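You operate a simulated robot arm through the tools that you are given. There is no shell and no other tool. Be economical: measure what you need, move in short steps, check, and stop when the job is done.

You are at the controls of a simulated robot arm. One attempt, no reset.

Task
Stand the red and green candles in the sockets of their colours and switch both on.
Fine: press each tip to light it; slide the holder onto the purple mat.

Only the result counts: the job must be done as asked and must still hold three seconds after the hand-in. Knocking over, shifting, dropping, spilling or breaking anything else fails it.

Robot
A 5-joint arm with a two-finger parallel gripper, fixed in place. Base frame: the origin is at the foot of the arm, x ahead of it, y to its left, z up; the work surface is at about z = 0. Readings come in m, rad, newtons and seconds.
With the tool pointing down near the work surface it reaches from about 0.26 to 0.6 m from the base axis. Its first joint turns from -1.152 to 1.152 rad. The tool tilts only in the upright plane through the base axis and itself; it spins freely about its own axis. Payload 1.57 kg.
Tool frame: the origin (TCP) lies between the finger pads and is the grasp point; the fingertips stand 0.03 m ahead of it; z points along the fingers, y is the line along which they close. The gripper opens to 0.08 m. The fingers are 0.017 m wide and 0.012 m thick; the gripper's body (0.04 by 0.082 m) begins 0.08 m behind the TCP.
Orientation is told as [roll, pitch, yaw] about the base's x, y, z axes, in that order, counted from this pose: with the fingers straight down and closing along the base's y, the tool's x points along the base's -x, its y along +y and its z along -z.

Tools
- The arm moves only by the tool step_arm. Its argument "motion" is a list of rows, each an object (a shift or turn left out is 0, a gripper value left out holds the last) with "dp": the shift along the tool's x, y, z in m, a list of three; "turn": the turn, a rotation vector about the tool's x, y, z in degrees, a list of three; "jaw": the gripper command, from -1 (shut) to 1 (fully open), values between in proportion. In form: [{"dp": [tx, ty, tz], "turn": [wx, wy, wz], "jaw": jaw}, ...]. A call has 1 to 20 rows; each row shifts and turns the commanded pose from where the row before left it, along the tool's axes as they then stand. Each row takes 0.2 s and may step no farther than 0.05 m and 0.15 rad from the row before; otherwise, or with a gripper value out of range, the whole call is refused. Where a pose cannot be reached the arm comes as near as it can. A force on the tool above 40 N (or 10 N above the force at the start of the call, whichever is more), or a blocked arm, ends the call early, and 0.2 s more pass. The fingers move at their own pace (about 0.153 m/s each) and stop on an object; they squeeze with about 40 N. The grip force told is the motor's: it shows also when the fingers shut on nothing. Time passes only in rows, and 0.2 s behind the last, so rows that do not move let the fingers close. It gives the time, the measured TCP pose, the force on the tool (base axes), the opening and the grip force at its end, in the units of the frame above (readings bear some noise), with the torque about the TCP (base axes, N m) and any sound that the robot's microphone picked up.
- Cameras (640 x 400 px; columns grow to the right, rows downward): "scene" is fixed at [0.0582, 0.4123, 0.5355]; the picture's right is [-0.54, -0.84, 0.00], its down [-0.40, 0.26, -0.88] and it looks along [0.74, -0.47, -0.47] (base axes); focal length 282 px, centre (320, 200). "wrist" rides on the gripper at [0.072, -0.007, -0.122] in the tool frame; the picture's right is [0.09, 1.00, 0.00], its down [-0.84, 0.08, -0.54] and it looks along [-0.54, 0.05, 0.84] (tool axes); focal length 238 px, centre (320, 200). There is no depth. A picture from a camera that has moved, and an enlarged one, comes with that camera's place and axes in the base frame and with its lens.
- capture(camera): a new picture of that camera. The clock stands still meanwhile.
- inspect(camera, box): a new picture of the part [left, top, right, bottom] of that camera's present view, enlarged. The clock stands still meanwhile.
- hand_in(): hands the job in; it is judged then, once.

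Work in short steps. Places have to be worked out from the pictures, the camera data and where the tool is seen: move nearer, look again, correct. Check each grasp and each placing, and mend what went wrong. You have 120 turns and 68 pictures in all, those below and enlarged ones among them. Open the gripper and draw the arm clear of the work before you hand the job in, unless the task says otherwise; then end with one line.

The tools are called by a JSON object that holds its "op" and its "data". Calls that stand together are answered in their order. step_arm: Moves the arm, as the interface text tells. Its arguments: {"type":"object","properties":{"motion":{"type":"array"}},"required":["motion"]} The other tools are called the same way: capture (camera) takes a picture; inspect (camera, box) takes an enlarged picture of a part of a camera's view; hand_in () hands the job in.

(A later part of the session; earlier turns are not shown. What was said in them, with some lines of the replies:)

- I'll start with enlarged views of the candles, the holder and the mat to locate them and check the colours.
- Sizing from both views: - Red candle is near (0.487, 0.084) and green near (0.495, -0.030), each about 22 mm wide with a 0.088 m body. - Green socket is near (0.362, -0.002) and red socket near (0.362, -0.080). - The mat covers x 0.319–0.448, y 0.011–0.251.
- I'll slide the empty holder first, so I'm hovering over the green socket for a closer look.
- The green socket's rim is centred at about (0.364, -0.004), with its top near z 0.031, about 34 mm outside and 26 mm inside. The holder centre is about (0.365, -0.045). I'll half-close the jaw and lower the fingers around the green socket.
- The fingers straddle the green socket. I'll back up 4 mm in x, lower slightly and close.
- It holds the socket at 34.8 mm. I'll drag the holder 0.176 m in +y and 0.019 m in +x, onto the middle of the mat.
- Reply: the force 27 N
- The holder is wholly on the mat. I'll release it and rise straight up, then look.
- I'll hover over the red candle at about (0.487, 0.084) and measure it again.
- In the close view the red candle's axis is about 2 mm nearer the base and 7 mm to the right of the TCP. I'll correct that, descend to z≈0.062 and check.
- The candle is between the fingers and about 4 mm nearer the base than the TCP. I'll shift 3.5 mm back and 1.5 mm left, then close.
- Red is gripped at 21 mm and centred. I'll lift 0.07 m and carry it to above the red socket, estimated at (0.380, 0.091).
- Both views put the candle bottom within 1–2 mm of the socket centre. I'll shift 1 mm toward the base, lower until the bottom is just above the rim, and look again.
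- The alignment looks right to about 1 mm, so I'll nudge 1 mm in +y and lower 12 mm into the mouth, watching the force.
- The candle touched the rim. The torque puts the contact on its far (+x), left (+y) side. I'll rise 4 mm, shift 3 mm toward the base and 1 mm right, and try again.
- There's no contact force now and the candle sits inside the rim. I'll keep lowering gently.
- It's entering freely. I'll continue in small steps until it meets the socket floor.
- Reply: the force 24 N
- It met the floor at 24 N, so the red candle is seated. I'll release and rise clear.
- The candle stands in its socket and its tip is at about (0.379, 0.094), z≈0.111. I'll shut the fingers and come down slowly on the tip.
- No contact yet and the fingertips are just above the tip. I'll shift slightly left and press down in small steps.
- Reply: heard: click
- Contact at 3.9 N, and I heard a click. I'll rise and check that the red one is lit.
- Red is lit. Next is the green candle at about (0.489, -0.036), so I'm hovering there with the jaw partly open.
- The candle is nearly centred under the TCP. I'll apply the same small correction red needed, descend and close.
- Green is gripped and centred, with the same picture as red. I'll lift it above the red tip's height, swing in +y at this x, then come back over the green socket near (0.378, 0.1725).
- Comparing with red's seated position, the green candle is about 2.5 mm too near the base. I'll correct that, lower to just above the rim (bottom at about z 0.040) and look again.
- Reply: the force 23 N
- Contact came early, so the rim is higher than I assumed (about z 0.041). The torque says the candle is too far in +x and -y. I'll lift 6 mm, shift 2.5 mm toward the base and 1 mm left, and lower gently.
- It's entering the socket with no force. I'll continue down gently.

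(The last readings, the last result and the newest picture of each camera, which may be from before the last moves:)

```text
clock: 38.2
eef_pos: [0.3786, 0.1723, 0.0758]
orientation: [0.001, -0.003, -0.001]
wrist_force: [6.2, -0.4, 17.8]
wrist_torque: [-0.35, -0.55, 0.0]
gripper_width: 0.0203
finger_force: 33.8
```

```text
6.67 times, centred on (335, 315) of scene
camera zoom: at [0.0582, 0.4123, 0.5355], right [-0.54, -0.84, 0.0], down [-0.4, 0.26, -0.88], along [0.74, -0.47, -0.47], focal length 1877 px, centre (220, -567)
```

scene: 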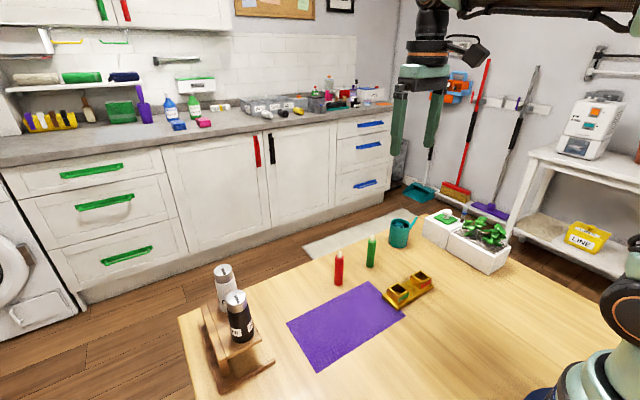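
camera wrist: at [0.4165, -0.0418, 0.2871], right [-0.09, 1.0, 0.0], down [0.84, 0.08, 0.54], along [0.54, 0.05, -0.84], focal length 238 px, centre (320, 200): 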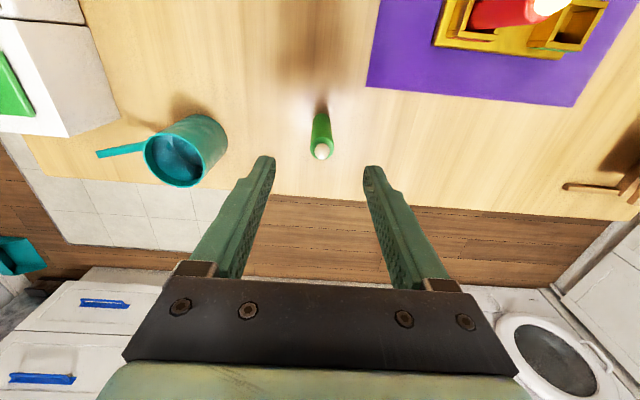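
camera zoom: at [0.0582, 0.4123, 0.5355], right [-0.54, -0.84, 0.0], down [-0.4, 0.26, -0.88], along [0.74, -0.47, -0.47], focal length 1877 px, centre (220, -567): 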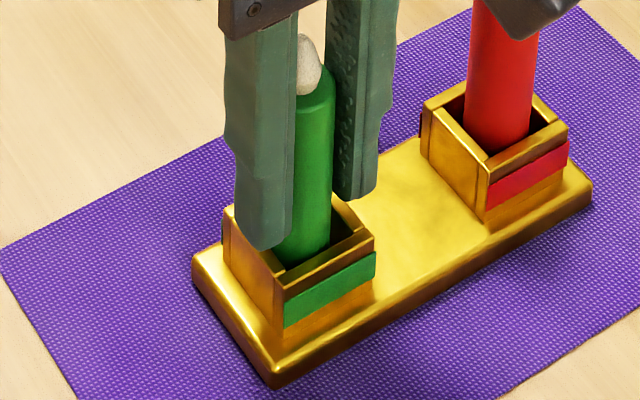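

There's 18 N of contact about 7 mm higher than where red seated. I'll compare the two candles before doing anything more.

{"op": "inspect", "data": {"camera": "scene", "box": [290, 245, 410, 345]}}

{"op": "capture", "data": {"camera": "wrist"}}

```text
4.00 times, centred on (350, 295) of scene
camera zoom: at [0.0582, 0.4123, 0.5355], right [-0.54, -0.84, 0.0], down [-0.4, 0.26, -0.88], along [0.74, -0.47, -0.47], focal length 1126 px, centre (200, -180)
```

zoom: 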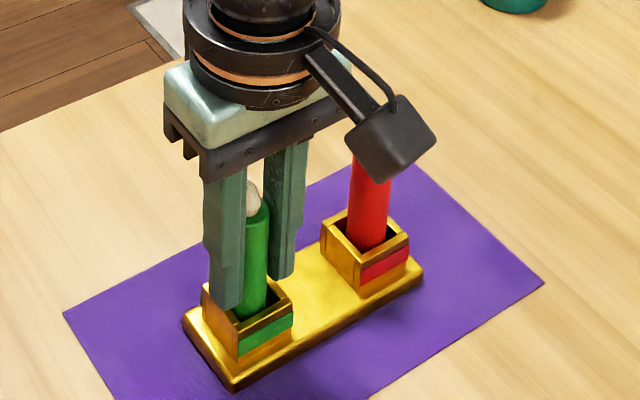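

```text
24 pictures are left
camera wrist: at [0.3047, 0.1676, 0.1982], right [-0.09, 1.0, 0.0], down [0.83, 0.08, 0.55], along [0.54, 0.05, -0.84], focal length 238 px, centre (320, 200)
```

wrist: 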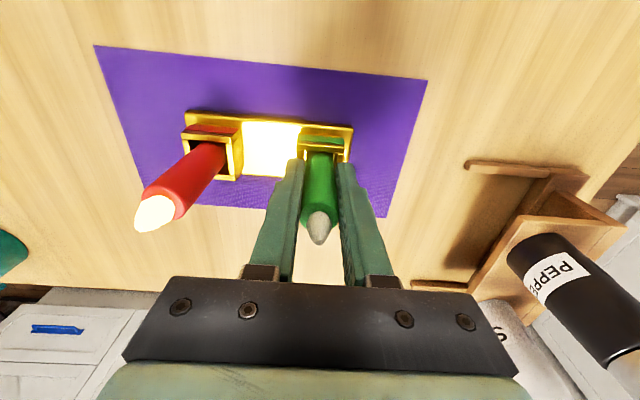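

There's a +x side force, so the candle is probably rubbing the near (-x) wall, with some load on the -y side. I'll lift 3 mm, shift 1 mm in +x and 0.8 mm in +y, and lower again.

{"op": "step_arm", "data": {"motion": [{"dp": [0, 0, -0.004]}, {"dp": [-0.001, 0.0008, 0]}, {}, {"dp": [0, 0, 0.002]}, {"dp": [0, 0, 0.0015]}, {}]}}

```text
clock: 39.6
eef_pos: [0.3779, 0.1736, 0.0763]
orientation: [0.001, 0.002, -0.001]
wrist_force: [-4.7, 0.3, 13.0]
wrist_torque: [-0.02, 0.13, -0.02]
gripper_width: 0.0207
finger_force: 34.2
```

That's the same stop height with little torque. The bottom works out at z≈0.013, which matches red's seated body top at about 0.101, so green is on the floor of the socket. I'll relax 1 mm, release, rise and look.

{"op": "step_arm", "data": {"motion": [{"dp": [0, 0, -0.0005]}, {"jaw": -0.3}, {"jaw": 0.0}, {}, {"dp": [0, 0, -0.04]}, {"dp": [0, 0, -0.05]}, {}, {}]}}

{"op": "inspect", "data": {"camera": "scene", "box": [290, 245, 410, 345]}}

{"op": "inspect", "data": {"camera": "wrist", "box": [200, 90, 420, 230]}}

```text
clock: 41.4
eef_pos: [0.3785, 0.1741, 0.1661]
orientation: [0.001, 0.0, 0.0]
wrist_force: [0.7, 0.0, -0.7]
wrist_torque: [-0.04, 0.0, 0.0]
gripper_width: 0.04
finger_force: 0.1
```

```text
4.00 times, centred on (350, 295) of scene
camera zoom: at [0.0582, 0.4123, 0.5355], right [-0.54, -0.84, 0.0], down [-0.4, 0.26, -0.88], along [0.74, -0.47, -0.47], focal length 1126 px, centre (200, -180)
```

zoom: 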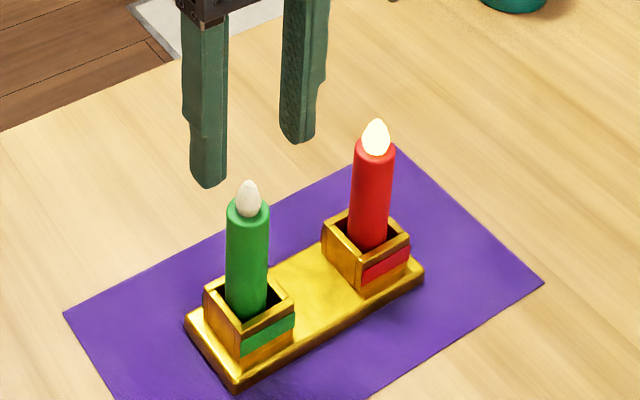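

```text
2.86 times, centred on (310, 160) of wrist
camera zoom: at [0.3059, 0.1688, 0.288], right [-0.09, 1.0, 0.0], down [0.84, 0.08, 0.54], along [0.54, 0.05, -0.84], focal length 681 px, centre (349, 314)
```

zoom: 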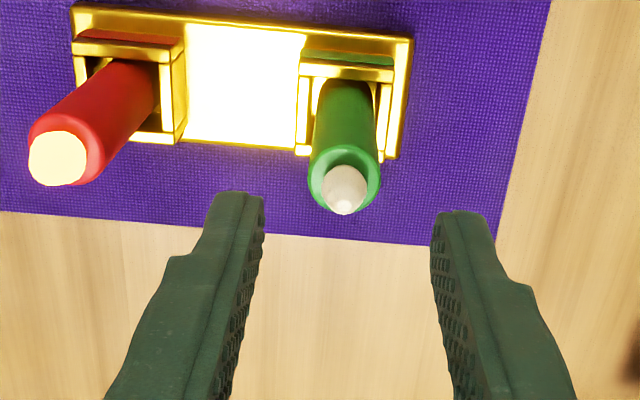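

Both candles stand at equal height in their own sockets. I'll shut the fingers over the green tip and press as before, with the click expected at TCP z≈0.141.

{"op": "step_arm", "data": {"motion": [{"dp": [-0.0025, -0.0003, 0], "jaw": -1}, {}, {}, {"dp": [0, 0, 0.015]}, {"dp": [0, 0, 0.004]}, {"dp": [0, 0, 0.002]}, {"dp": [0, 0, 0.002]}, {}]}}

```text
clock: 43.2
eef_pos: [0.3817, 0.1747, 0.1429]
orientation: [0.001, -0.001, 0.0]
wrist_force: [-0.7, 0.0, 1.6]
wrist_torque: [0.02, -0.01, 0.01]
gripper_width: 0.0
finger_force: 21.0
heard: click
```

It clicked. I'll rise and check both.

{"op": "step_arm", "data": {"motion": [{"dp": [0, 0, -0.02]}, {"dp": [0, 0, -0.05]}, {"dp": [0, 0, -0.05]}, {"dp": [0, 0, -0.05], "jaw": 1}, {"dp": [0, -0.04, -0.02]}, {"dp": [0, -0.04, 0]}, {"dp": [0, -0.04, 0]}, {"dp": [0, -0.04, 0]}, {"dp": [0, -0.03, 0]}, {}, {}]}}

{"op": "capture", "data": {"camera": "scene"}}

{"op": "inspect", "data": {"camera": "scene", "box": [290, 245, 410, 345]}}

```text
clock: 45.6
eef_pos: [0.3801, -0.017, 0.3321]
orientation: [0.0, 0.001, -0.001]
wrist_force: [-0.2, -0.1, 0.0]
wrist_torque: [-0.03, -0.04, 0.01]
gripper_width: 0.0799
finger_force: 0.0
```

```text
21 pictures are left
```

scene: 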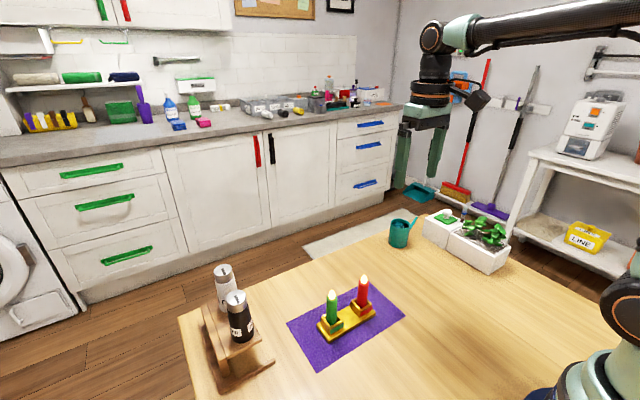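

```text
4.00 times, centred on (350, 295) of scene
camera zoom: at [0.0582, 0.4123, 0.5355], right [-0.54, -0.84, 0.0], down [-0.4, 0.26, -0.88], along [0.74, -0.47, -0.47], focal length 1126 px, centre (200, -180)
```

zoom: 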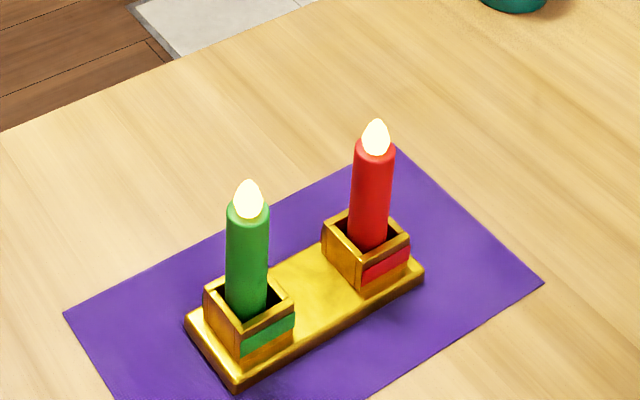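

Both candles are lit and upright in their own sockets, the holder is wholly on the mat, and nothing else has moved. The arm is clear and the gripper is open, so I'm handing in.

{"op": "hand_in", "data": {}}

```text
The job is handed in.
```

The red and green candles are standing lit in the sockets of their colours, and the holder is on the purple mat.
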